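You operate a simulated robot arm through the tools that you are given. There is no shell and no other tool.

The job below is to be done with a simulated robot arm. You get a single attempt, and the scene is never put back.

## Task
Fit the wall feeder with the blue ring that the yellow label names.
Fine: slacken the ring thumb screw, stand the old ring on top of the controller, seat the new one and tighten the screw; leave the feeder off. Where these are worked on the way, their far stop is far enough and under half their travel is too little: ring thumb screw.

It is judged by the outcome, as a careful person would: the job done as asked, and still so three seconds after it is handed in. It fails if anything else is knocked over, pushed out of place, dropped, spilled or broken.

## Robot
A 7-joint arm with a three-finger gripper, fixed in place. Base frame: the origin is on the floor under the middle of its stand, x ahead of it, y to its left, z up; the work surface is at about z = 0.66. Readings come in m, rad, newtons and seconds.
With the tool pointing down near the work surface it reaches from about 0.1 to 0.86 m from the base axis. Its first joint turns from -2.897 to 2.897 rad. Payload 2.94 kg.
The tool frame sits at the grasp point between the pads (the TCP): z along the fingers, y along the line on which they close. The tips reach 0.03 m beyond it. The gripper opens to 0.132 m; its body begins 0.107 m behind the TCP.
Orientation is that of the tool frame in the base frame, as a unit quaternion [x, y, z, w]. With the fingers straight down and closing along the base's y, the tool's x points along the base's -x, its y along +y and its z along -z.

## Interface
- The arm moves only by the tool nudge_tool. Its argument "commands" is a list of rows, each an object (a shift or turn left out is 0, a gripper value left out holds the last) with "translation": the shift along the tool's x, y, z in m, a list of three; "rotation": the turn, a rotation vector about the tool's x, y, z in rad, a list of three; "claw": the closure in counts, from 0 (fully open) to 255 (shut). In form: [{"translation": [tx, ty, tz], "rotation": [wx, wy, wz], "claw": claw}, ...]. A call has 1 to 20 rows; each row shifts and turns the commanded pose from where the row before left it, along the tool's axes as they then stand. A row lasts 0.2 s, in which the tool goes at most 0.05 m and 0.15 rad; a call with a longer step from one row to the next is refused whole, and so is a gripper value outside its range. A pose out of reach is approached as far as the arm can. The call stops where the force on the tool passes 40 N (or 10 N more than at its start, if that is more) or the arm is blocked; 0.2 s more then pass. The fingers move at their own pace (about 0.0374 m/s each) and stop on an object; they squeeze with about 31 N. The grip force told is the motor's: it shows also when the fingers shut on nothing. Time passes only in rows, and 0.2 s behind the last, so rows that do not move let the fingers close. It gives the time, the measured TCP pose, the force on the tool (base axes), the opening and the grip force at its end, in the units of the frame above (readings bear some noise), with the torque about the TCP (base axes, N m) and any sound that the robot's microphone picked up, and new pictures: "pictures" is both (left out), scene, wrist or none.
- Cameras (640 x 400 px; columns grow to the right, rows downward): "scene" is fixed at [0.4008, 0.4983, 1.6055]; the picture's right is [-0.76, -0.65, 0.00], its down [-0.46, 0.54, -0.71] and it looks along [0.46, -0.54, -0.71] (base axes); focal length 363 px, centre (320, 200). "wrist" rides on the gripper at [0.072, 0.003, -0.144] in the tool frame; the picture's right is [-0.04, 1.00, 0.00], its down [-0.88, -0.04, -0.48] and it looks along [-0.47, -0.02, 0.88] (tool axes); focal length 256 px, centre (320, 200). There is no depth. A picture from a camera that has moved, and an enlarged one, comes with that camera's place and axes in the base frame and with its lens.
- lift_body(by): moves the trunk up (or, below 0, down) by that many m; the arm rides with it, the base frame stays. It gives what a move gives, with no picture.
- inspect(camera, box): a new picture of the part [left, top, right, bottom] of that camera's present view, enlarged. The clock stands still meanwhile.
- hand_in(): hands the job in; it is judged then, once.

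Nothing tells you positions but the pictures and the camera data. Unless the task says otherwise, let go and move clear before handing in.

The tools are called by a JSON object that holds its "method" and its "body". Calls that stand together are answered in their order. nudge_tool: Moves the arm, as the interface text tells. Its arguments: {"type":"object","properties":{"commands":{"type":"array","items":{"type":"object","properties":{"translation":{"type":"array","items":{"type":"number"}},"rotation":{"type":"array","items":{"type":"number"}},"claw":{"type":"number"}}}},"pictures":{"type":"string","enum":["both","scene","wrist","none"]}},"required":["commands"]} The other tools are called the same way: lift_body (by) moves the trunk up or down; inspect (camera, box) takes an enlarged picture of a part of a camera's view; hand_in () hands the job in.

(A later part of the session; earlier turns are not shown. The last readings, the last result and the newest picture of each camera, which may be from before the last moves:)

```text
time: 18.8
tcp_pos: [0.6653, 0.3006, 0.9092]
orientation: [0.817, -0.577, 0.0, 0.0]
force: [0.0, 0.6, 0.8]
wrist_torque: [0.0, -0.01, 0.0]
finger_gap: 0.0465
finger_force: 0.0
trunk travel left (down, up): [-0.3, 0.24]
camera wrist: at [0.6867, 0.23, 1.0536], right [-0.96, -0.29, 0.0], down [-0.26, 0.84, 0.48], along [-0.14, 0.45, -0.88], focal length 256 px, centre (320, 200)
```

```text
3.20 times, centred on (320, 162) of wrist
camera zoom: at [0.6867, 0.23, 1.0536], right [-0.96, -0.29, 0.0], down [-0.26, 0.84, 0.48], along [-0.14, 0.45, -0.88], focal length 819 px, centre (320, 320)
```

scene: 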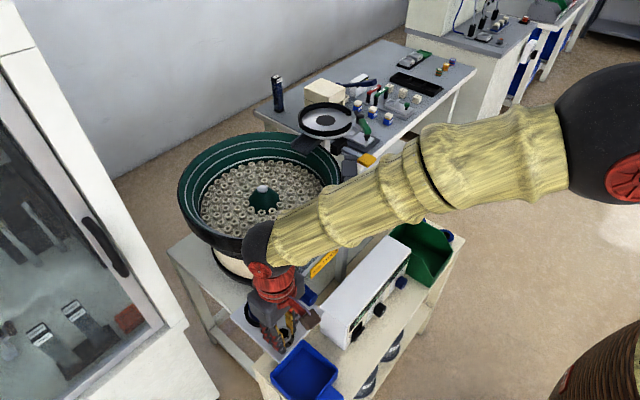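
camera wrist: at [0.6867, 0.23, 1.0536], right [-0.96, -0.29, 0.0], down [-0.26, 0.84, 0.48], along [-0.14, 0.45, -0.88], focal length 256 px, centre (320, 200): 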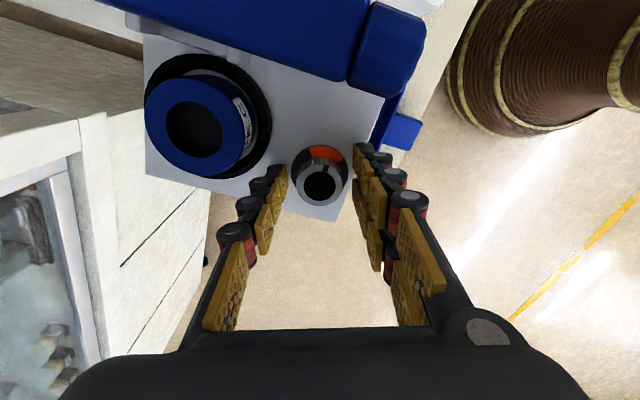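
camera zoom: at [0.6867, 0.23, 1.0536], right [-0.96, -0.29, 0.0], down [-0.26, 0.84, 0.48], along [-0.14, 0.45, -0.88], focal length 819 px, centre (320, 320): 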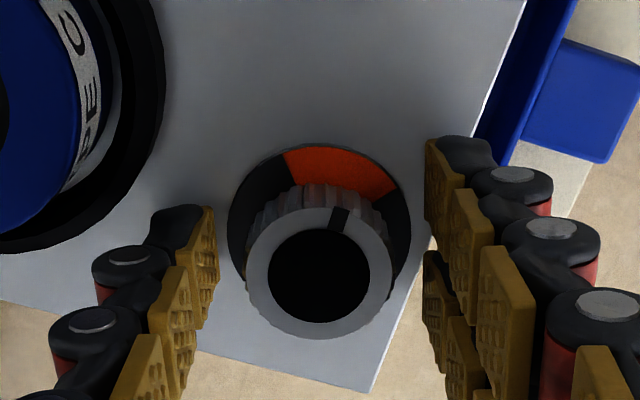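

The pointer stays at the stop with the orange window showing. I rise, square the tool so the fingers close along x, and go above the old ring at about (0.742, 0.285).

{"method": "nudge_tool", "body": {"commands": [{"translation": [0, 0, -0.035]}, {"translation": [0, 0, -0.035]}, {"translation": [0, 0, -0.035]}, {"rotation": [0, 0, 0.114]}, {"rotation": [0, 0, 0.114]}, {"rotation": [0, 0, 0.114], "claw": 127}, {"translation": [0.0078, -0.0384, 0]}, {"translation": [0.0078, -0.0384, 0]}, {"claw": 127}]}}

{"method": "inspect", "body": {"camera": "wrist", "box": [220, 80, 420, 205]}}

{"method": "inspect", "body": {"camera": "scene", "box": [220, 250, 348, 370]}}

```text
time: 20.8
tcp_pos: [0.7423, 0.2842, 1.0149]
orientation: [-0.706, 0.708, 0.001, 0.0]
force: [-0.1, 0.8, 0.3]
wrist_torque: [0.01, 0.02, -0.01]
finger_gap: 0.0661
finger_force: 0.0
trunk travel left (down, up): [-0.3, 0.24]
camera wrist: at [0.7385, 0.2105, 1.1595], right [-1.0, 0.05, 0.0], down [0.04, 0.88, 0.48], along [0.02, 0.47, -0.88], focal length 256 px, centre (320, 200)
```

scene: 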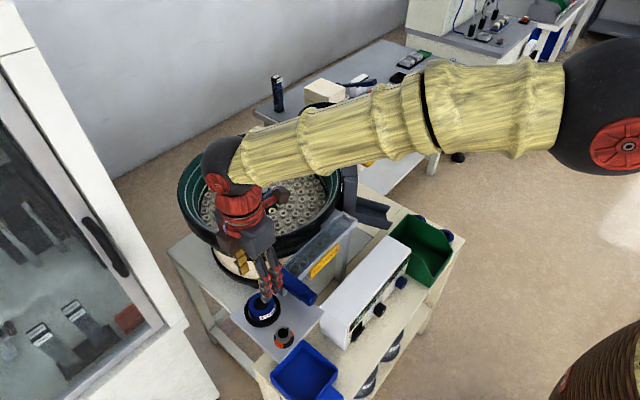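
wrist: 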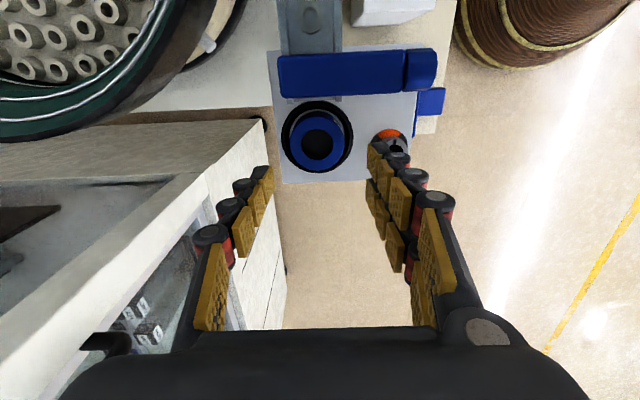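

```text
3.20 times, centred on (320, 142) of wrist
camera zoom: at [0.7385, 0.2105, 1.1595], right [-1.0, 0.05, 0.0], down [0.04, 0.88, 0.48], along [0.02, 0.47, -0.88], focal length 819 px, centre (320, 384)
```

zoom: 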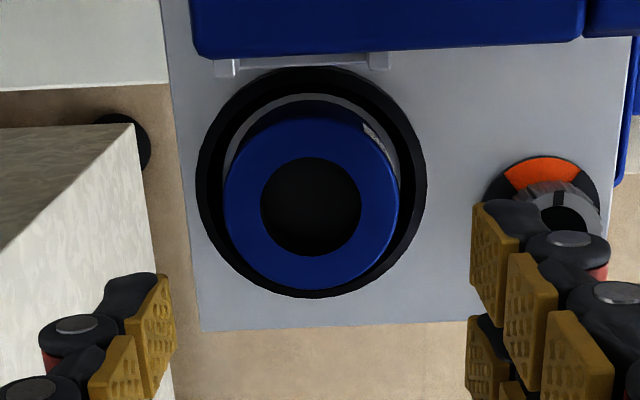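

```text
3.33 times, centred on (284, 310) of scene
camera zoom: at [0.4008, 0.4983, 1.6055], right [-0.76, -0.65, 0.0], down [-0.46, 0.54, -0.71], along [0.46, -0.54, -0.71], focal length 1210 px, centre (440, -167)
```

zoom: 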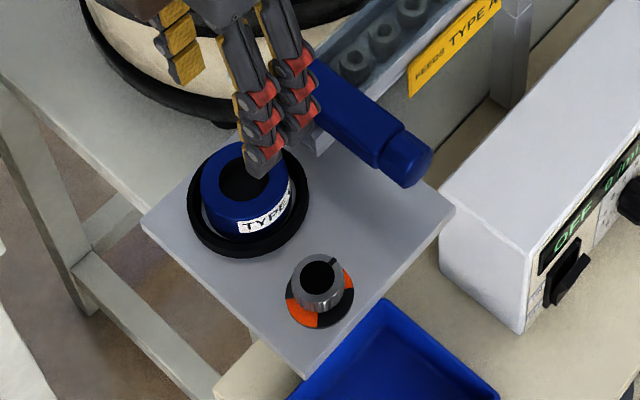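

The knob shows orange all round, and I'm centred over the old ring within a millimetre or so. I descend with a 66 mm gap so the tips stay just above the collar, then look.

{"method": "nudge_tool", "body": {"commands": [{"translation": [0, -0.0005, 0.03]}, {"translation": [0, 0, 0.03]}, {"translation": [0, 0, 0.02]}, {"translation": [0, 0, 0.012]}, {"translation": [0, 0, 0.006]}]}}

{"method": "inspect", "body": {"camera": "wrist", "box": [220, 100, 420, 225]}}

{"method": "inspect", "body": {"camera": "scene", "box": [230, 270, 326, 350]}}

```text
time: 22.0
tcp_pos: [0.7438, 0.2842, 0.9162]
orientation: [-0.707, 0.708, 0.0, 0.0]
force: [-1.3, -1.0, 2.6]
wrist_torque: [-0.03, -0.13, -0.04]
finger_gap: 0.0664
finger_force: 0.1
trunk travel left (down, up): [-0.3, 0.24]
camera wrist: at [0.7396, 0.2105, 1.0608], right [-1.0, 0.05, 0.0], down [0.04, 0.88, 0.48], along [0.02, 0.48, -0.88], focal length 256 px, centre (320, 200)
```

scene: 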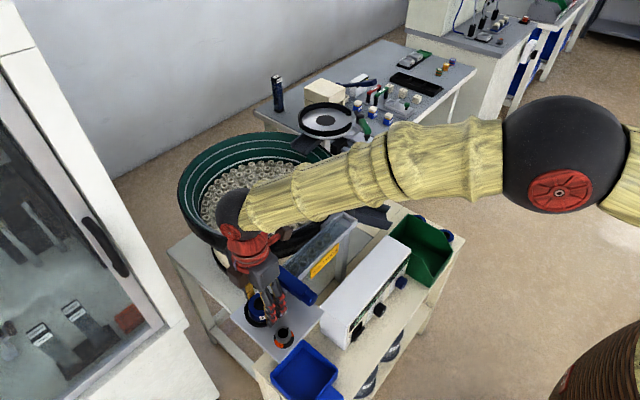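
wrist: 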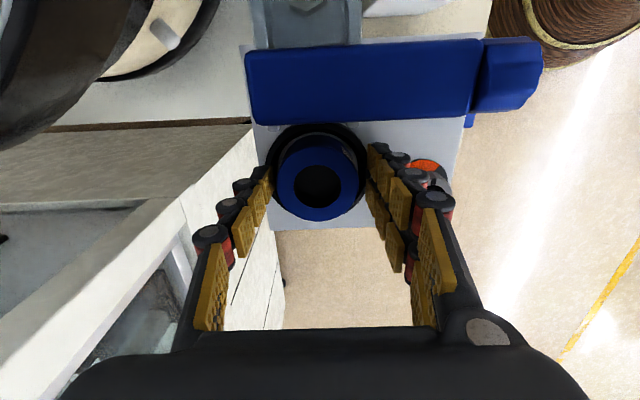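

```text
3.20 times, centred on (320, 162) of wrist
camera zoom: at [0.7396, 0.2105, 1.0608], right [-1.0, 0.05, 0.0], down [0.04, 0.88, 0.48], along [0.02, 0.48, -0.88], focal length 819 px, centre (320, 320)
```

zoom: 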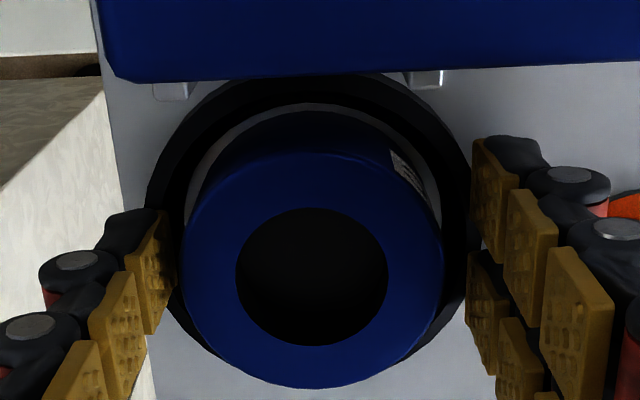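

```text
5.00 times, centred on (278, 310) of scene
camera zoom: at [0.4008, 0.4983, 1.6055], right [-0.76, -0.65, 0.0], down [-0.46, 0.54, -0.71], along [0.46, -0.54, -0.71], focal length 1816 px, centre (530, -350)
```

zoom: 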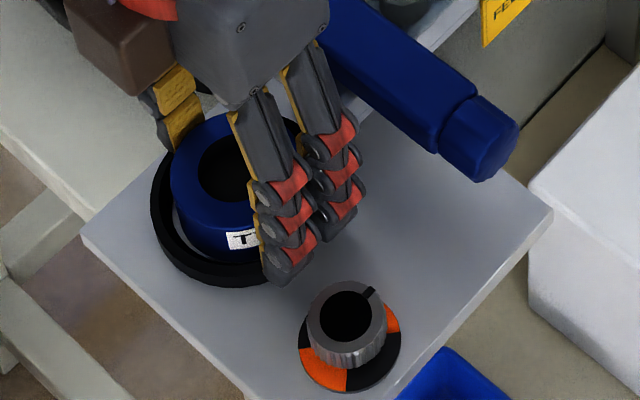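

Tips are just above the collar with the ring between them. I close on the ring.

{"method": "nudge_tool", "body": {"commands": [{"translation": [0.001, 0, 0], "claw": 135}, {"claw": 145}, {"claw": 155}, {"claw": 180}, {"claw": 255}, {"claw": 255}]}}

{"method": "inspect", "body": {"camera": "wrist", "box": [220, 100, 420, 225]}}

```text
time: 23.4
tcp_pos: [0.7429, 0.2832, 0.9187]
orientation: [-0.706, 0.708, 0.0, 0.0]
force: [-7.1, 0.9, 13.1]
wrist_torque: [0.01, 0.6, -0.07]
finger_gap: 0.0536
finger_force: 30.3
trunk travel left (down, up): [-0.3, 0.24]
camera wrist: at [0.7387, 0.21, 1.0619], right [-1.0, 0.04, 0.0], down [0.04, 0.88, 0.48], along [0.02, 0.48, -0.88], focal length 256 px, centre (320, 200)
```

scene: 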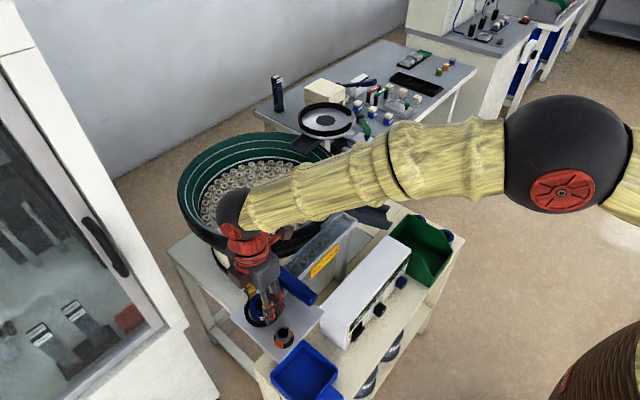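
wrist: 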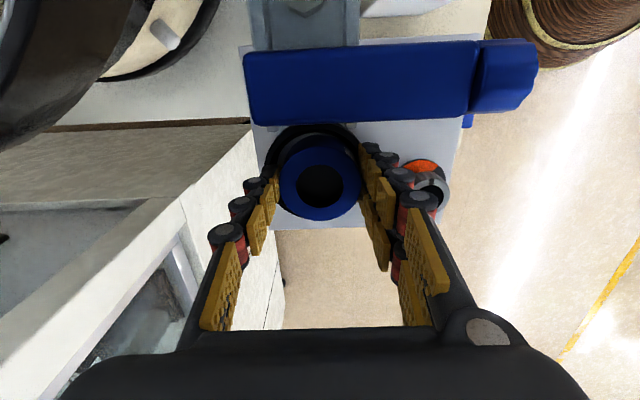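

```text
3.20 times, centred on (320, 162) of wrist
camera zoom: at [0.7387, 0.21, 1.0619], right [-1.0, 0.04, 0.0], down [0.04, 0.88, 0.48], along [0.02, 0.48, -0.88], focal length 819 px, centre (320, 320)
```

zoom: 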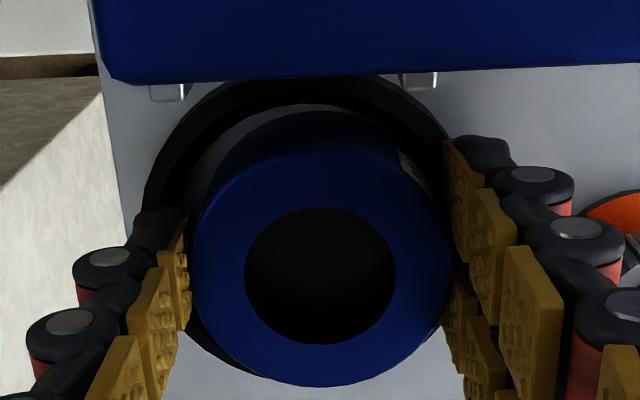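

Grip holds at 53.6 mm with a modest upward push (tips likely brushing the collar). I lift slowly and watch the force.

{"method": "nudge_tool", "body": {"commands": [{"translation": [0, 0, -0.003]}, {"translation": [0, 0, -0.004]}, {"translation": [0, 0, -0.006]}], "pictures": "wrist"}}

{"method": "inspect", "body": {"camera": "wrist", "box": [220, 100, 420, 225]}}

{"method": "inspect", "body": {"camera": "scene", "box": [230, 270, 326, 350]}}

```text
time: 24.2
tcp_pos: [0.7432, 0.2832, 0.9285]
orientation: [-0.706, 0.708, 0.0, 0.0]
force: [0.1, 1.0, -1.5]
wrist_torque: [0.0, 0.0, 0.03]
finger_gap: 0.0535
finger_force: 31.5
trunk travel left (down, up): [-0.3, 0.24]
camera wrist: at [0.7395, 0.2098, 1.0732], right [-1.0, 0.05, 0.0], down [0.04, 0.88, 0.48], along [0.02, 0.47, -0.88], focal length 256 px, centre (320, 200)
```

wrist: 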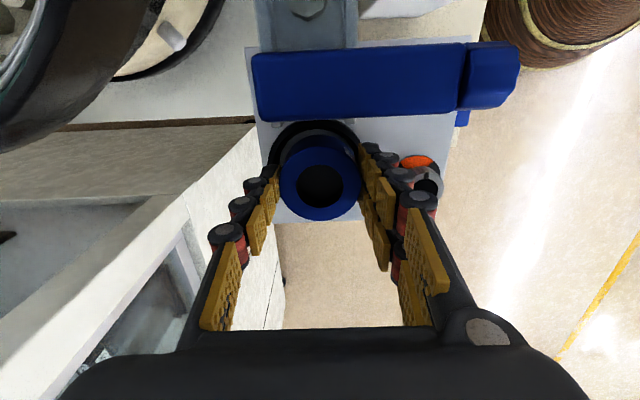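

```text
3.20 times, centred on (320, 162) of wrist
camera zoom: at [0.7395, 0.2098, 1.0732], right [-1.0, 0.05, 0.0], down [0.04, 0.88, 0.48], along [0.02, 0.47, -0.88], focal length 819 px, centre (320, 320)
```

zoom: 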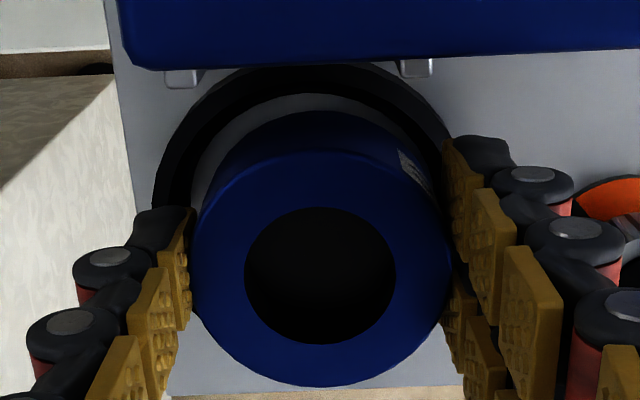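

```text
5.00 times, centred on (278, 310) of scene
camera zoom: at [0.4008, 0.4983, 1.6055], right [-0.76, -0.65, 0.0], down [-0.46, 0.54, -0.71], along [0.46, -0.54, -0.71], focal length 1816 px, centre (530, -350)
```

zoom: 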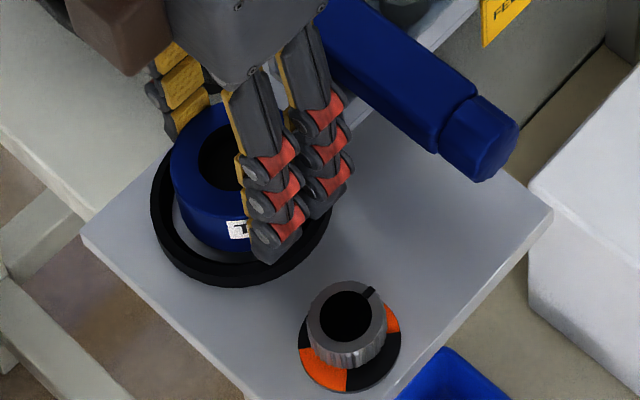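

The ring came free cleanly and sits centred in the fingers, about 13 mm top-below-TCP. I lift it above the blue bar and turn the tool back so the fingers close along y.

{"method": "nudge_tool", "body": {"commands": [{"translation": [0, 0, -0.035]}, {"translation": [0, 0, -0.036]}, {"translation": [0, 0, -0.036]}, {"rotation": [0, 0, 0.131]}, {"rotation": [0, 0, 0.131]}, {"rotation": [0, 0, 0.131]}, {"rotation": [0, 0, 0.131]}, {"rotation": [0, 0, 0.131]}, {"rotation": [0, 0, 0.131]}, {"rotation": [0, 0, 0.131]}, {"rotation": [0, 0, 0.131]}, {"rotation": [0, 0, 0.131]}, {"rotation": [0, 0, 0.131]}, {"rotation": [0, 0, 0.131]}, {"rotation": [0, 0, 0.131]}]}}

{"method": "inspect", "body": {"camera": "wrist", "box": [220, 100, 420, 225]}}

```text
time: 27.4
tcp_pos: [0.7426, 0.2831, 1.0354]
orientation: [0.004, 1.0, 0.0, 0.0]
force: [0.0, -0.4, -1.8]
wrist_torque: [-0.02, -0.02, 0.0]
finger_gap: 0.0537
finger_force: 31.1
trunk travel left (down, up): [-0.3, 0.24]
camera wrist: at [0.6708, 0.2861, 1.1807], right [0.05, 1.0, 0.0], down [0.88, -0.04, 0.48], along [0.47, -0.02, -0.88], focal length 256 px, centre (320, 200)
```

scene: 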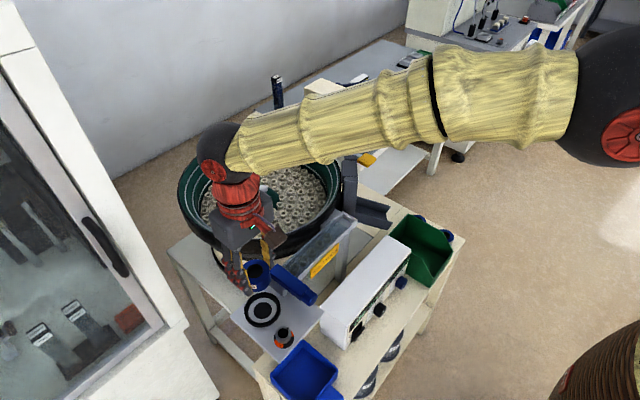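
wrist: 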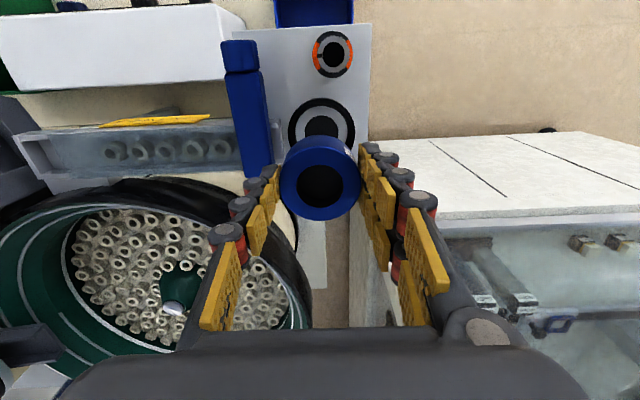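

```text
3.20 times, centred on (320, 162) of wrist
camera zoom: at [0.6708, 0.2861, 1.1807], right [0.05, 1.0, 0.0], down [0.88, -0.04, 0.48], along [0.47, -0.02, -0.88], focal length 819 px, centre (320, 320)
```

zoom: 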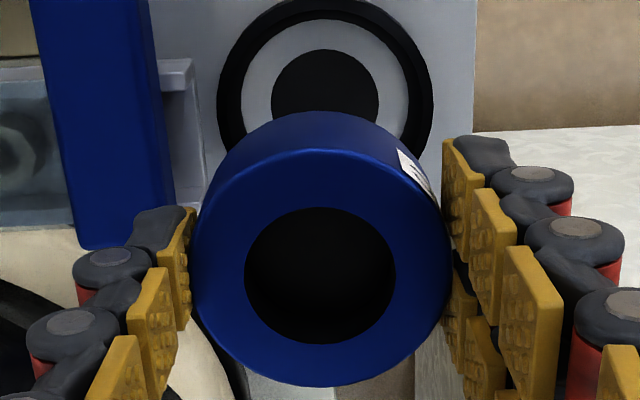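

{"method": "inspect", "body": {"camera": "scene", "box": [230, 280, 310, 350]}}

{"method": "inspect", "body": {"camera": "wrist", "box": [270, 80, 380, 160]}}

{"method": "nudge_tool", "body": {"commands": [{"translation": [0.0127, -0.0316, 0]}, {"translation": [0.0127, -0.0316, 0]}, {"translation": [0.0127, -0.0316, 0]}, {"translation": [0.0127, -0.0316, 0]}, {"translation": [0.0127, -0.0316, 0]}, {"translation": [0.0127, -0.0316, 0]}, {"translation": [0.0127, -0.0316, 0]}, {"translation": [0.0127, -0.0316, 0]}]}}

```text
5.71 times, centred on (270, 315) of scene
camera zoom: at [0.4008, 0.4983, 1.6055], right [-0.76, -0.65, 0.0], down [-0.46, 0.54, -0.71], along [0.46, -0.54, -0.71], focal length 2075 px, centre (606, -457)
```

zoom: 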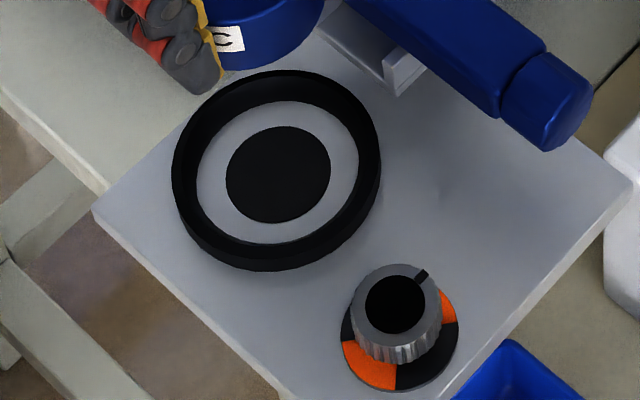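

```text
5.00 times, centred on (325, 120) of wrist
camera zoom: at [0.6708, 0.2861, 1.1807], right [0.05, 1.0, 0.0], down [0.88, -0.04, 0.48], along [0.47, -0.02, -0.88], focal length 1280 px, centre (295, 600)
```

zoom: 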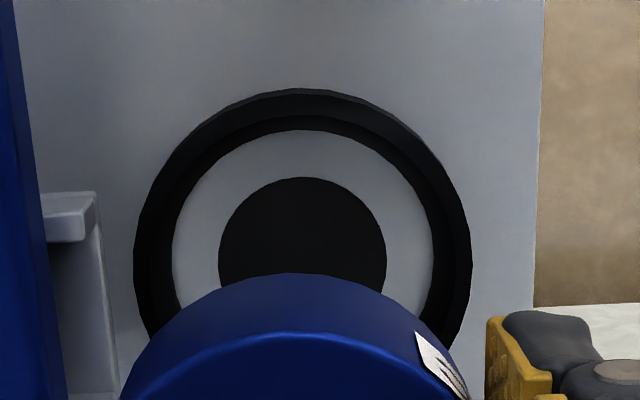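

```text
time: 29.2
tcp_pos: [0.639, 0.0308, 1.0381]
orientation: [0.001, 1.0, 0.0, 0.0]
force: [-0.3, -0.5, -1.1]
wrist_torque: [0.03, -0.01, 0.0]
finger_gap: 0.0538
finger_force: 30.9
trunk travel left (down, up): [-0.3, 0.24]
camera wrist: at [0.5671, 0.0328, 1.1822], right [0.05, 1.0, 0.0], down [0.88, -0.04, 0.48], along [0.47, -0.02, -0.88], focal length 256 px, centre (320, 200)
```

scene: 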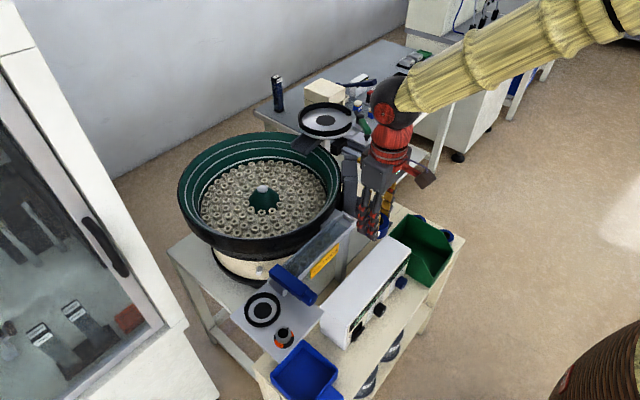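
wrist: 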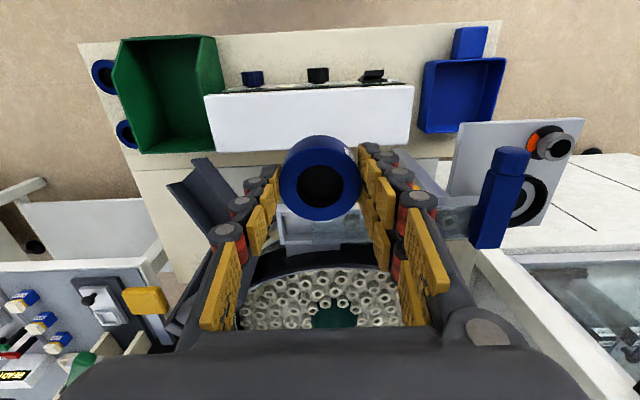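

The socket is an open collar about 61 mm inside with a flat floor. I'm above the controller top (x 0.604–0.683, z about 0.80); I descend to just above it.

{"method": "nudge_tool", "body": {"commands": [{"translation": [-0.003, 0, 0.04]}, {"translation": [0, 0, 0.04]}, {"translation": [0, 0, 0.04]}, {"translation": [0, 0, 0.035]}, {"translation": [0, 0, 0.016]}]}}

{"method": "inspect", "body": {"camera": "scene", "box": [320, 220, 448, 300]}}

{"method": "inspect", "body": {"camera": "wrist", "box": [160, 60, 480, 260]}}

```text
time: 30.4
tcp_pos: [0.6446, 0.0311, 0.8665]
orientation: [0.001, 1.0, -0.001, 0.0]
force: [-0.5, 0.0, -1.4]
wrist_torque: [0.0, 0.02, 0.02]
finger_gap: 0.0537
finger_force: 30.6
trunk travel left (down, up): [-0.3, 0.24]
camera wrist: at [0.5722, 0.0336, 1.0099], right [0.05, 1.0, 0.0], down [0.88, -0.04, 0.48], along [0.48, -0.02, -0.88], focal length 256 px, centre (320, 200)
```

scene: 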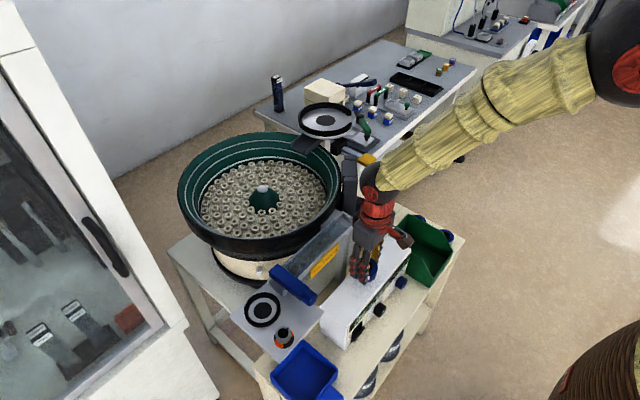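
wrist: 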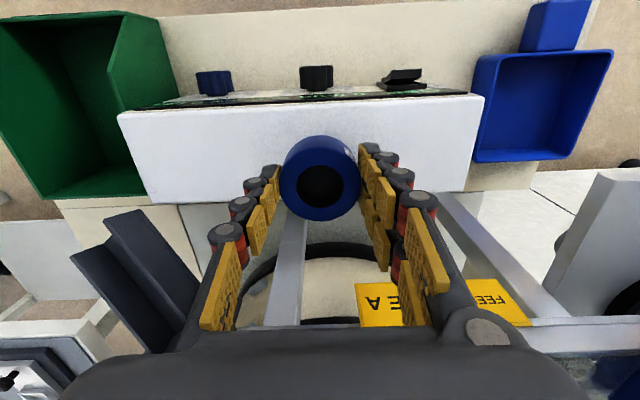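

```text
5.00 times, centred on (384, 260) of scene
camera zoom: at [0.4008, 0.4983, 1.6055], right [-0.76, -0.65, 0.0], down [-0.46, 0.54, -0.71], along [0.46, -0.54, -0.71], focal length 1816 px, centre (0, -100)
```

zoom: 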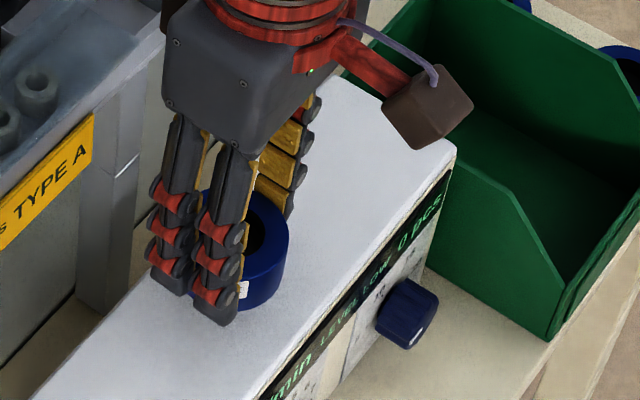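

```text
2.00 times, centred on (320, 160) of wrist
camera zoom: at [0.5722, 0.0336, 1.0099], right [0.05, 1.0, 0.0], down [0.88, -0.04, 0.48], along [0.48, -0.02, -0.88], focal length 512 px, centre (320, 280)
```

zoom: 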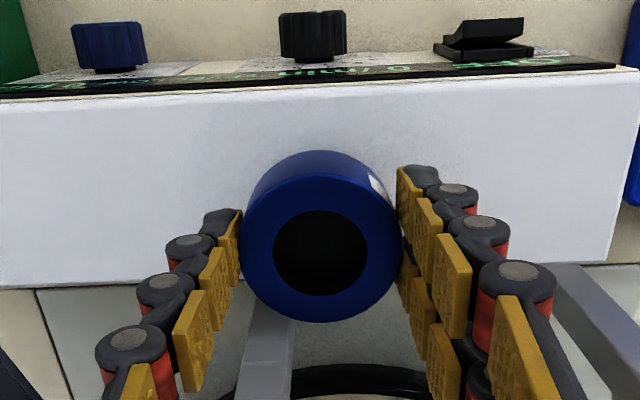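

{"method": "nudge_tool", "body": {"commands": [{"translation": [0.004, 0, 0.004]}, {"translation": [0, 0, 0.004]}, {"translation": [0, 0, 0.003]}, {"translation": [0, 0, 0.002]}], "pictures": "none"}}

{"method": "inspect", "body": {"camera": "scene", "box": [340, 235, 404, 285]}}

```text
time: 31.4
tcp_pos: [0.6391, 0.0308, 0.8516]
orientation: [0.002, 1.0, 0.0, 0.0]
force: [0.3, 0.9, -0.8]
wrist_torque: [0.02, 0.03, 0.01]
finger_gap: 0.0537
finger_force: 30.9
trunk travel left (down, up): [-0.3, 0.24]
```

```text
8.00 times, centred on (372, 260) of scene
camera zoom: at [0.4008, 0.4983, 1.6055], right [-0.76, -0.65, 0.0], down [-0.46, 0.54, -0.71], along [0.46, -0.54, -0.71], focal length 2905 px, centre (-96, -280)
```

zoom: 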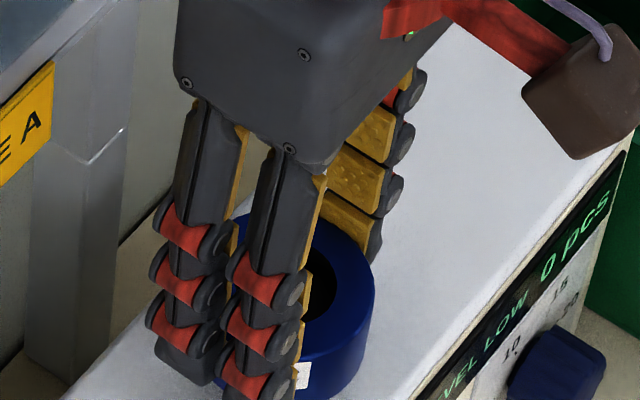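

{"method": "nudge_tool", "body": {"commands": [{"translation": [0, 0, 0.0015]}, {"translation": [0, 0, 0.0015]}], "pictures": "none"}}

```text
time: 32.0
tcp_pos: [0.6395, 0.0313, 0.8494]
orientation: [0.001, 1.0, 0.0, 0.0]
force: [0.3, 0.4, -0.9]
wrist_torque: [-0.02, 0.03, -0.02]
finger_gap: 0.0537
finger_force: 31.5
trunk travel left (down, up): [-0.3, 0.24]
```

The ring has not touched yet (force unchanged); I continue down in small steps.

{"method": "nudge_tool", "body": {"commands": [{"translation": [0, 0, 0.0015]}, {"translation": [0, 0, 0.0015]}], "pictures": "none"}}

```text
time: 32.6
tcp_pos: [0.6396, 0.0305, 0.8486]
orientation: [0.002, 1.0, 0.0, 0.0]
force: [0.1, 0.6, -2.0]
wrist_torque: [-0.01, 0.01, -0.03]
finger_gap: 0.0537
finger_force: 31.2
trunk travel left (down, up): [-0.3, 0.24]
```

{"method": "nudge_tool", "body": {"commands": [{"translation": [0, 0, 0.0015]}, {"translation": [0, 0, 0.0015]}], "pictures": "none"}}

```text
time: 33.2
tcp_pos: [0.639, 0.031, 0.8441]
orientation: [0.002, 1.0, 0.0, -0.001]
force: [-0.2, 0.8, -1.0]
wrist_torque: [-0.01, 0.04, -0.01]
finger_gap: 0.0541
finger_force: 31.2
trunk travel left (down, up): [-0.3, 0.24]
```

{"method": "nudge_tool", "body": {"commands": [{"translation": [0, 0, 0.0015]}], "pictures": "wrist"}}

{"method": "inspect", "body": {"camera": "wrist", "box": [240, 110, 400, 210]}}

{"method": "inspect", "body": {"camera": "scene", "box": [340, 240, 404, 290]}}

```text
time: 33.6
tcp_pos: [0.639, 0.0307, 0.8434]
orientation: [0.002, 1.0, 0.0, 0.0]
force: [0.2, 0.2, -1.3]
wrist_torque: [0.02, 0.0, -0.02]
finger_gap: 0.0538
finger_force: 31.3
trunk travel left (down, up): [-0.3, 0.24]
camera wrist: at [0.567, 0.0333, 0.9866], right [0.05, 1.0, 0.0], down [0.88, -0.04, 0.48], along [0.47, -0.02, -0.88], focal length 256 px, centre (320, 200)
```

wrist: 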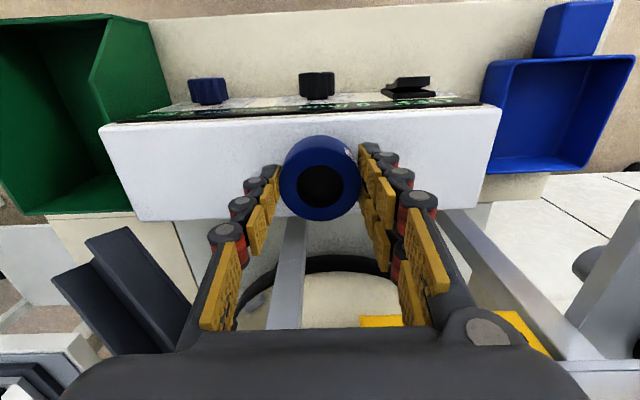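

```text
4.00 times, centred on (320, 160) of wrist
camera zoom: at [0.567, 0.0333, 0.9866], right [0.05, 1.0, 0.0], down [0.88, -0.04, 0.48], along [0.47, -0.02, -0.88], focal length 1024 px, centre (320, 360)
```

zoom: 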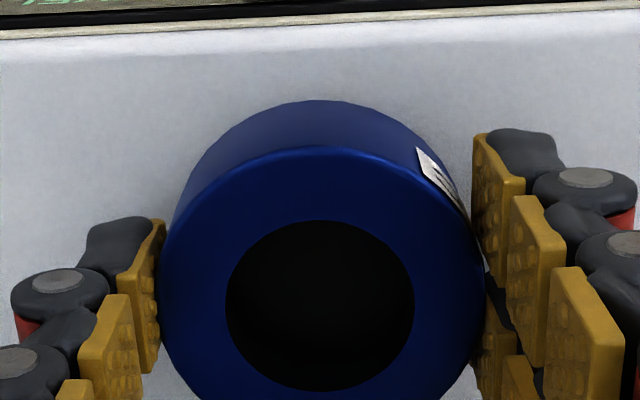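

```text
8.00 times, centred on (372, 265) of scene
camera zoom: at [0.4008, 0.4983, 1.6055], right [-0.76, -0.65, 0.0], down [-0.46, 0.54, -0.71], along [0.46, -0.54, -0.71], focal length 2905 px, centre (-96, -320)
```

zoom: 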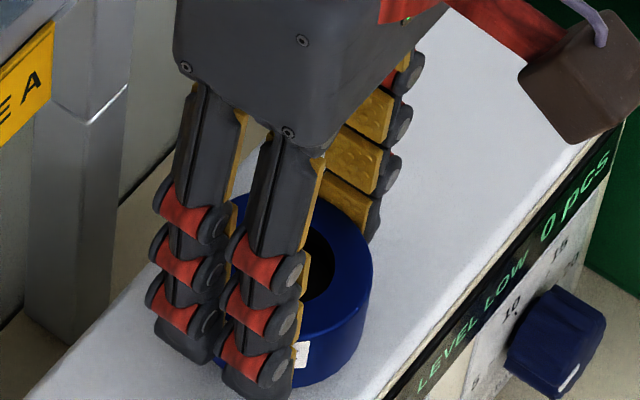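

{"method": "nudge_tool", "body": {"commands": [{"translation": [0, 0, 0.001]}, {"translation": [0, 0, 0.001]}], "pictures": "none"}}

```text
time: 34.2
tcp_pos: [0.6392, 0.0318, 0.8403]
orientation: [0.002, 1.0, 0.0, 0.0]
force: [0.2, 0.5, -1.4]
wrist_torque: [-0.03, -0.03, -0.01]
finger_gap: 0.0537
finger_force: 30.6
trunk travel left (down, up): [-0.3, 0.24]
```

{"method": "nudge_tool", "body": {"commands": [{"translation": [0, 0, 0.001]}, {"translation": [0, 0, 0.001]}], "pictures": "none"}}

```text
time: 34.8
tcp_pos: [0.6387, 0.0313, 0.8386]
orientation: [0.002, 1.0, 0.0, 0.0]
force: [0.0, -0.1, -1.2]
wrist_torque: [-0.03, 0.02, 0.0]
finger_gap: 0.0537
finger_force: 31.0
trunk travel left (down, up): [-0.3, 0.24]
```

{"method": "nudge_tool", "body": {"commands": [{"translation": [0, 0, 0.001]}, {"translation": [0, 0, 0.001]}], "pictures": "none"}}

{"method": "inspect", "body": {"camera": "scene", "box": [345, 250, 393, 290]}}

```text
time: 35.4
tcp_pos: [0.6397, 0.031, 0.8371]
orientation: [0.002, 1.0, 0.0, 0.0]
force: [-0.5, -1.0, 1.1]
wrist_torque: [0.03, 0.01, 0.03]
finger_gap: 0.0535
finger_force: 30.8
trunk travel left (down, up): [-0.3, 0.24]
```

```text
10.00 times, centred on (369, 270) of scene
camera zoom: at [0.4008, 0.4983, 1.6055], right [-0.76, -0.65, 0.0], down [-0.46, 0.54, -0.71], along [0.46, -0.54, -0.71], focal length 3631 px, centre (-170, -500)
```

zoom: 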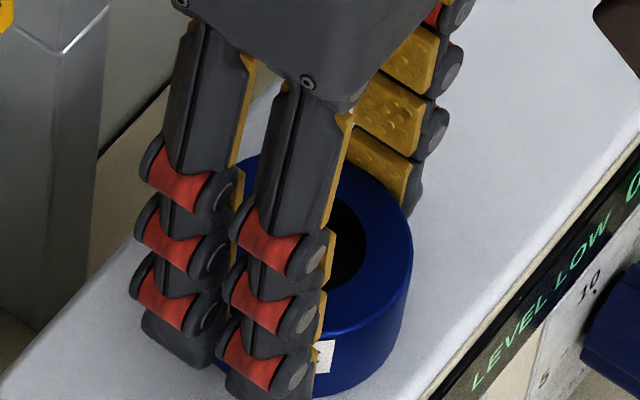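

The vertical force has begun to flip sign, so contact is near; one more small step to confirm.

{"method": "nudge_tool", "body": {"commands": [{"translation": [0, 0, 0.0007]}], "pictures": "none"}}

```text
time: 35.8
tcp_pos: [0.6397, 0.0313, 0.8376]
orientation: [0.002, 1.0, 0.0, 0.001]
force: [-1.0, -0.6, 6.2]
wrist_torque: [-0.02, 0.18, 0.01]
finger_gap: 0.0536
finger_force: 30.7
trunk travel left (down, up): [-0.3, 0.24]
```

Contact is confirmed at about 6 N: the ring stands on the controller. I open the fingers and rise straight up.

{"method": "nudge_tool", "body": {"commands": [{"claw": 140}, {"claw": 120}, {"claw": 105}, {"claw": 105}, {"claw": 105}], "pictures": "wrist"}}

```text
time: 37.0
tcp_pos: [0.64, 0.0299, 0.8362]
orientation: [0.002, 1.0, 0.001, 0.0]
force: [-0.2, 0.0, -0.8]
wrist_torque: [0.02, 0.02, 0.03]
finger_gap: 0.0776
finger_force: 0.1
trunk travel left (down, up): [-0.3, 0.24]
camera wrist: at [0.5669, 0.0333, 0.9796], right [0.05, 1.0, 0.0], down [0.88, -0.04, 0.48], along [0.47, -0.02, -0.88], focal length 256 px, centre (320, 200)
```

wrist: 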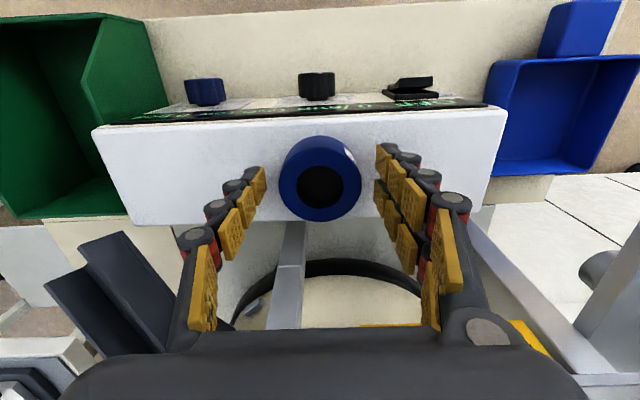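

The old ring stands on the controller. Now I rise and turn the tool so the thumb will go between the two spare rings (fingers closing along x).

{"method": "nudge_tool", "body": {"commands": [{"translation": [0, 0, -0.02]}, {"translation": [0, 0, -0.04]}, {"translation": [0, 0, -0.045]}, {"translation": [0, 0, -0.045]}, {"rotation": [0, 0, 0.131]}, {"rotation": [0, 0, 0.131]}, {"rotation": [0, 0, 0.131]}, {"rotation": [0, 0, 0.131]}, {"rotation": [0, 0, 0.131]}, {"rotation": [0, 0, 0.131]}, {"rotation": [0, 0, 0.131]}, {"rotation": [0, 0, 0.131]}, {"rotation": [0, 0, 0.131]}, {"rotation": [0, 0, 0.131]}, {"rotation": [0, 0, 0.131]}, {"rotation": [0, 0, 0.13]}]}}

{"method": "inspect", "body": {"camera": "scene", "box": [320, 220, 448, 320]}}

```text
time: 40.4
tcp_pos: [0.6401, 0.0307, 0.9875]
orientation: [0.71, 0.705, 0.0, 0.0]
force: [0.2, -0.4, 0.5]
wrist_torque: [-0.01, 0.02, -0.02]
finger_gap: 0.0779
finger_force: 0.1
trunk travel left (down, up): [-0.3, 0.24]
camera wrist: at [0.6431, 0.1021, 1.1297], right [1.0, -0.05, 0.0], down [-0.04, -0.88, 0.48], along [-0.02, -0.48, -0.88], focal length 256 px, centre (320, 200)
```

scene: 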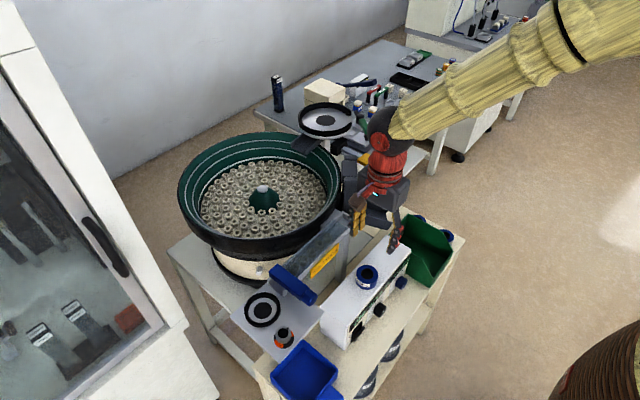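
wrist: 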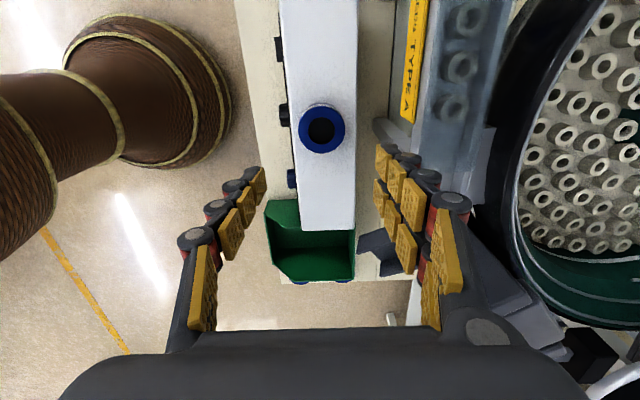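

```text
4.00 times, centred on (384, 270) of scene
camera zoom: at [0.4008, 0.4983, 1.6055], right [-0.76, -0.65, 0.0], down [-0.46, 0.54, -0.71], along [0.46, -0.54, -0.71], focal length 1453 px, centre (64, -80)
```

zoom: 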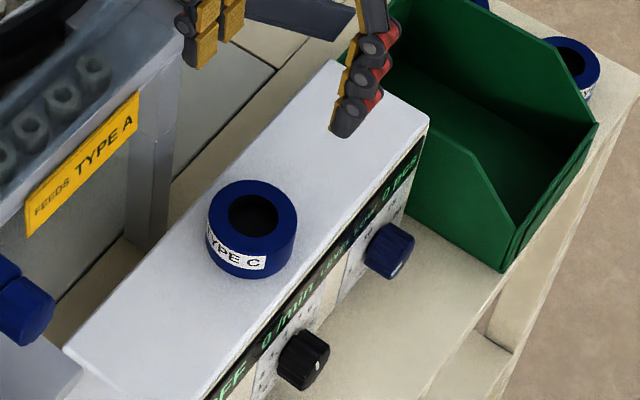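

TYPE C ring stands upright on the controller. I go over to ring A at about (0.668, -0.336), staying high past the chute.

{"method": "nudge_tool", "body": {"commands": [{"translation": [0, 0, -0.035]}, {"translation": [0, 0, -0.035]}, {"translation": [-0.0457, 0, 0]}, {"translation": [-0.0457, 0, 0]}, {"translation": [-0.0457, 0, 0]}, {"translation": [-0.0457, 0, 0]}, {"translation": [-0.0457, 0, 0]}, {"translation": [-0.0457, 0, 0]}, {"translation": [-0.0457, 0, 0]}, {"translation": [-0.0457, 0.028, 0]}, {"translation": [0, 0, 0.045]}, {"translation": [0, 0, 0.045]}, {"translation": [0, 0, 0.045]}, {"translation": [0, 0, 0.045]}, {"translation": [0, 0, 0.03]}]}}

{"method": "inspect", "body": {"camera": "wrist", "box": [220, 80, 420, 205]}}

{"method": "inspect", "body": {"camera": "scene", "box": [370, 180, 498, 260]}}

```text
refused: row 10 steps farther than a row can; nothing moved
```

```text
3.20 times, centred on (320, 142) of wrist
camera zoom: at [0.6431, 0.1021, 1.1297], right [1.0, -0.05, 0.0], down [-0.04, -0.88, 0.48], along [-0.02, -0.48, -0.88], focal length 819 px, centre (320, 384)
```

zoom: 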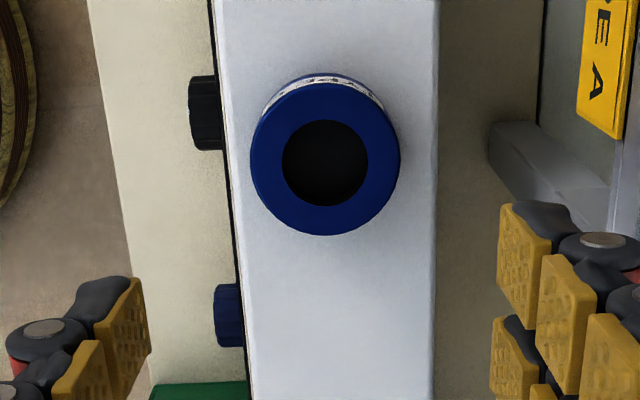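

```text
5.00 times, centred on (434, 220) of scene
camera zoom: at [0.4008, 0.4983, 1.6055], right [-0.76, -0.65, 0.0], down [-0.46, 0.54, -0.71], along [0.46, -0.54, -0.71], focal length 1816 px, centre (-250, 100)
```

zoom: 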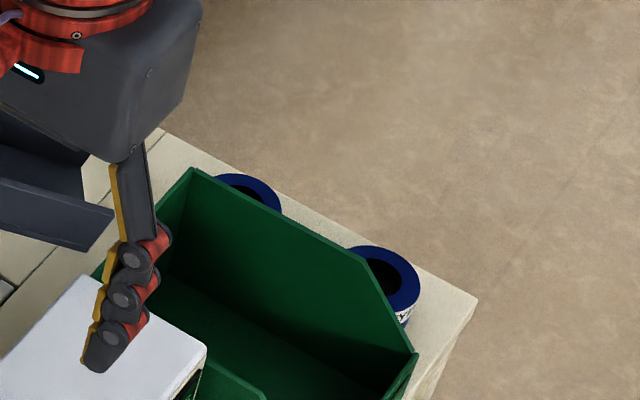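

{"method": "nudge_tool", "body": {"commands": [{"translation": [0, 0, -0.035]}, {"translation": [0, 0, -0.035]}, {"translation": [-0.0457, 0, 0]}, {"translation": [-0.0457, 0, 0]}, {"translation": [-0.0457, 0, 0]}, {"translation": [-0.0457, 0, 0]}, {"translation": [-0.0457, 0, 0]}, {"translation": [-0.0457, 0, 0]}, {"translation": [-0.0457, 0, 0]}, {"translation": [-0.0457, 0, 0]}, {"translation": [0, 0.028, 0]}, {"translation": [0, 0, 0.045]}, {"translation": [0, 0, 0.045]}, {"translation": [0, 0, 0.045]}, {"translation": [0, 0, 0.045]}, {"translation": [0, 0, 0.027]}]}}

{"method": "inspect", "body": {"camera": "wrist", "box": [220, 80, 420, 205]}}

{"method": "inspect", "body": {"camera": "scene", "box": [370, 160, 498, 260]}}

```text
time: 43.8
tcp_pos: [0.6659, -0.3352, 0.849]
orientation: [0.709, 0.705, 0.0, 0.0]
force: [0.1, 0.1, 0.2]
wrist_torque: [0.04, 0.07, 0.02]
finger_gap: 0.0775
finger_force: 0.0
trunk travel left (down, up): [-0.3, 0.24]
camera wrist: at [0.6696, -0.2637, 0.9928], right [1.0, -0.05, 0.0], down [-0.04, -0.88, 0.48], along [-0.02, -0.48, -0.88], focal length 256 px, centre (320, 200)
```

scene: 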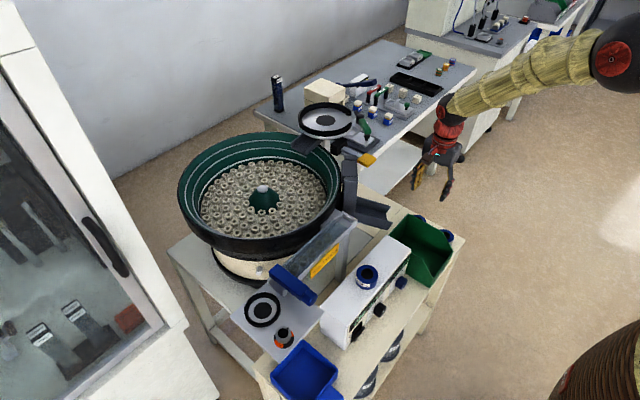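
wrist: 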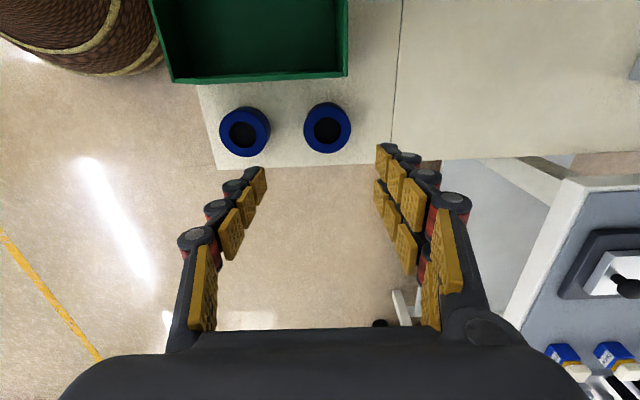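

```text
3.20 times, centred on (320, 142) of wrist
camera zoom: at [0.6696, -0.2637, 0.9928], right [1.0, -0.05, 0.0], down [-0.04, -0.88, 0.48], along [-0.02, -0.48, -0.88], focal length 819 px, centre (320, 384)
```

zoom: 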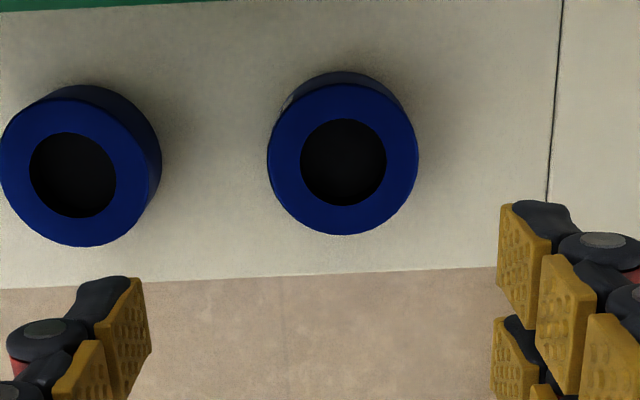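

```text
4.00 times, centred on (434, 210) of scene
camera zoom: at [0.4008, 0.4983, 1.6055], right [-0.76, -0.65, 0.0], down [-0.46, 0.54, -0.71], along [0.46, -0.54, -0.71], focal length 1453 px, centre (-136, 160)
```

zoom: 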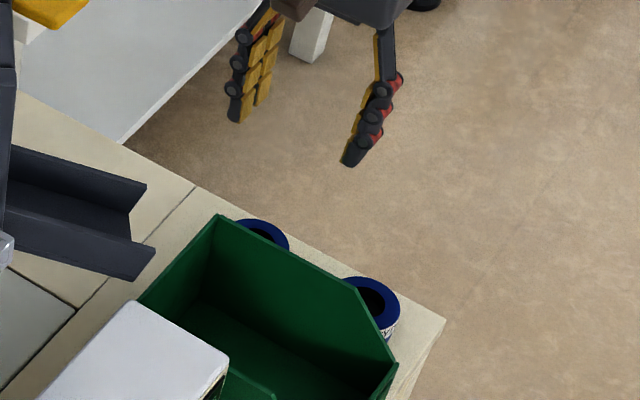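

Ring A is the right one here, about 8 mm further in +x than the tool axis. I shift onto it, narrow the fingers to 66 mm, descend part way and recheck.

{"method": "nudge_tool", "body": {"commands": [{"translation": [0.002, 0.008, 0], "claw": 127}, {"claw": 127}, {"translation": [0, 0, 0.04]}, {"translation": [0, 0, 0.03]}, {"translation": [0, 0, 0.014]}]}}

{"method": "inspect", "body": {"camera": "wrist", "box": [220, 80, 420, 205]}}

{"method": "inspect", "body": {"camera": "scene", "box": [370, 180, 498, 260]}}

```text
time: 45.0
tcp_pos: [0.6732, -0.3326, 0.7645]
orientation: [0.709, 0.705, 0.0, -0.001]
force: [0.8, -1.0, 0.6]
wrist_torque: [0.02, 0.0, 0.02]
finger_gap: 0.0662
finger_force: 0.1
trunk travel left (down, up): [-0.3, 0.24]
camera wrist: at [0.6767, -0.2625, 0.908], right [1.0, -0.05, 0.0], down [-0.04, -0.88, 0.48], along [-0.02, -0.48, -0.88], focal length 256 px, centre (320, 200)
```

scene: 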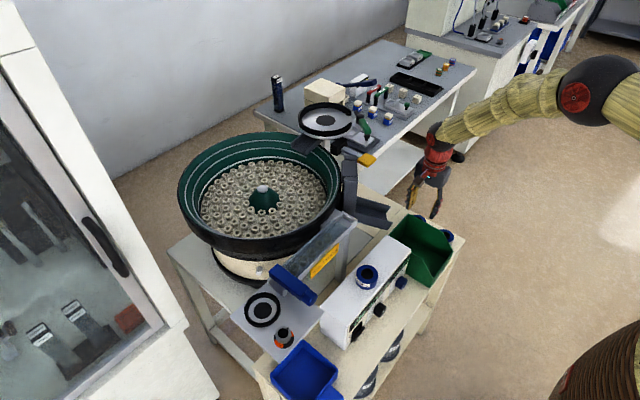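
wrist: 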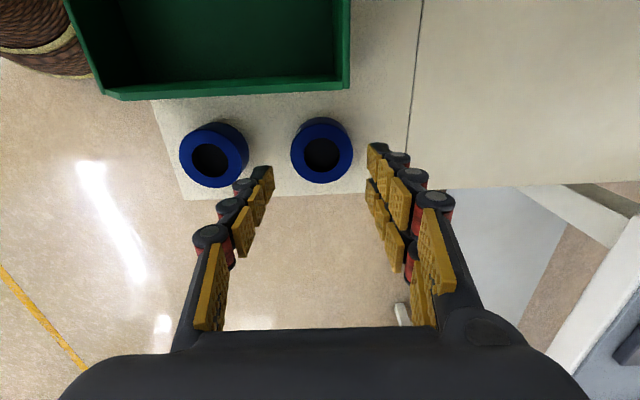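

```text
3.20 times, centred on (320, 142) of wrist
camera zoom: at [0.6767, -0.2625, 0.908], right [1.0, -0.05, 0.0], down [-0.04, -0.88, 0.48], along [-0.02, -0.48, -0.88], focal length 819 px, centre (320, 384)
```

zoom: 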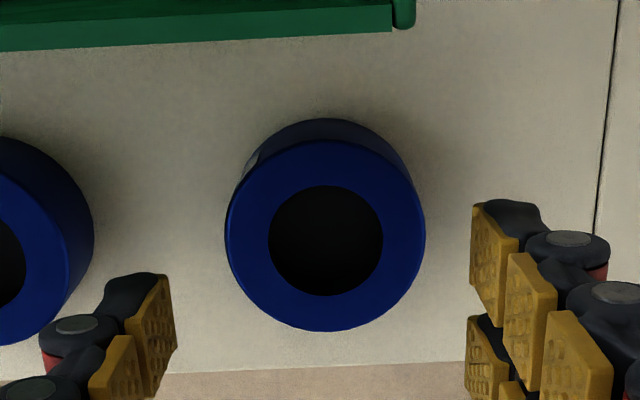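

```text
5.00 times, centred on (434, 220) of scene
camera zoom: at [0.4008, 0.4983, 1.6055], right [-0.76, -0.65, 0.0], down [-0.46, 0.54, -0.71], along [0.46, -0.54, -0.71], focal length 1816 px, centre (-250, 100)
```

zoom: 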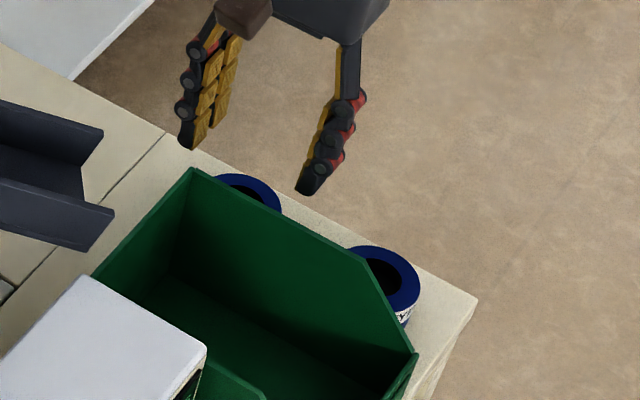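

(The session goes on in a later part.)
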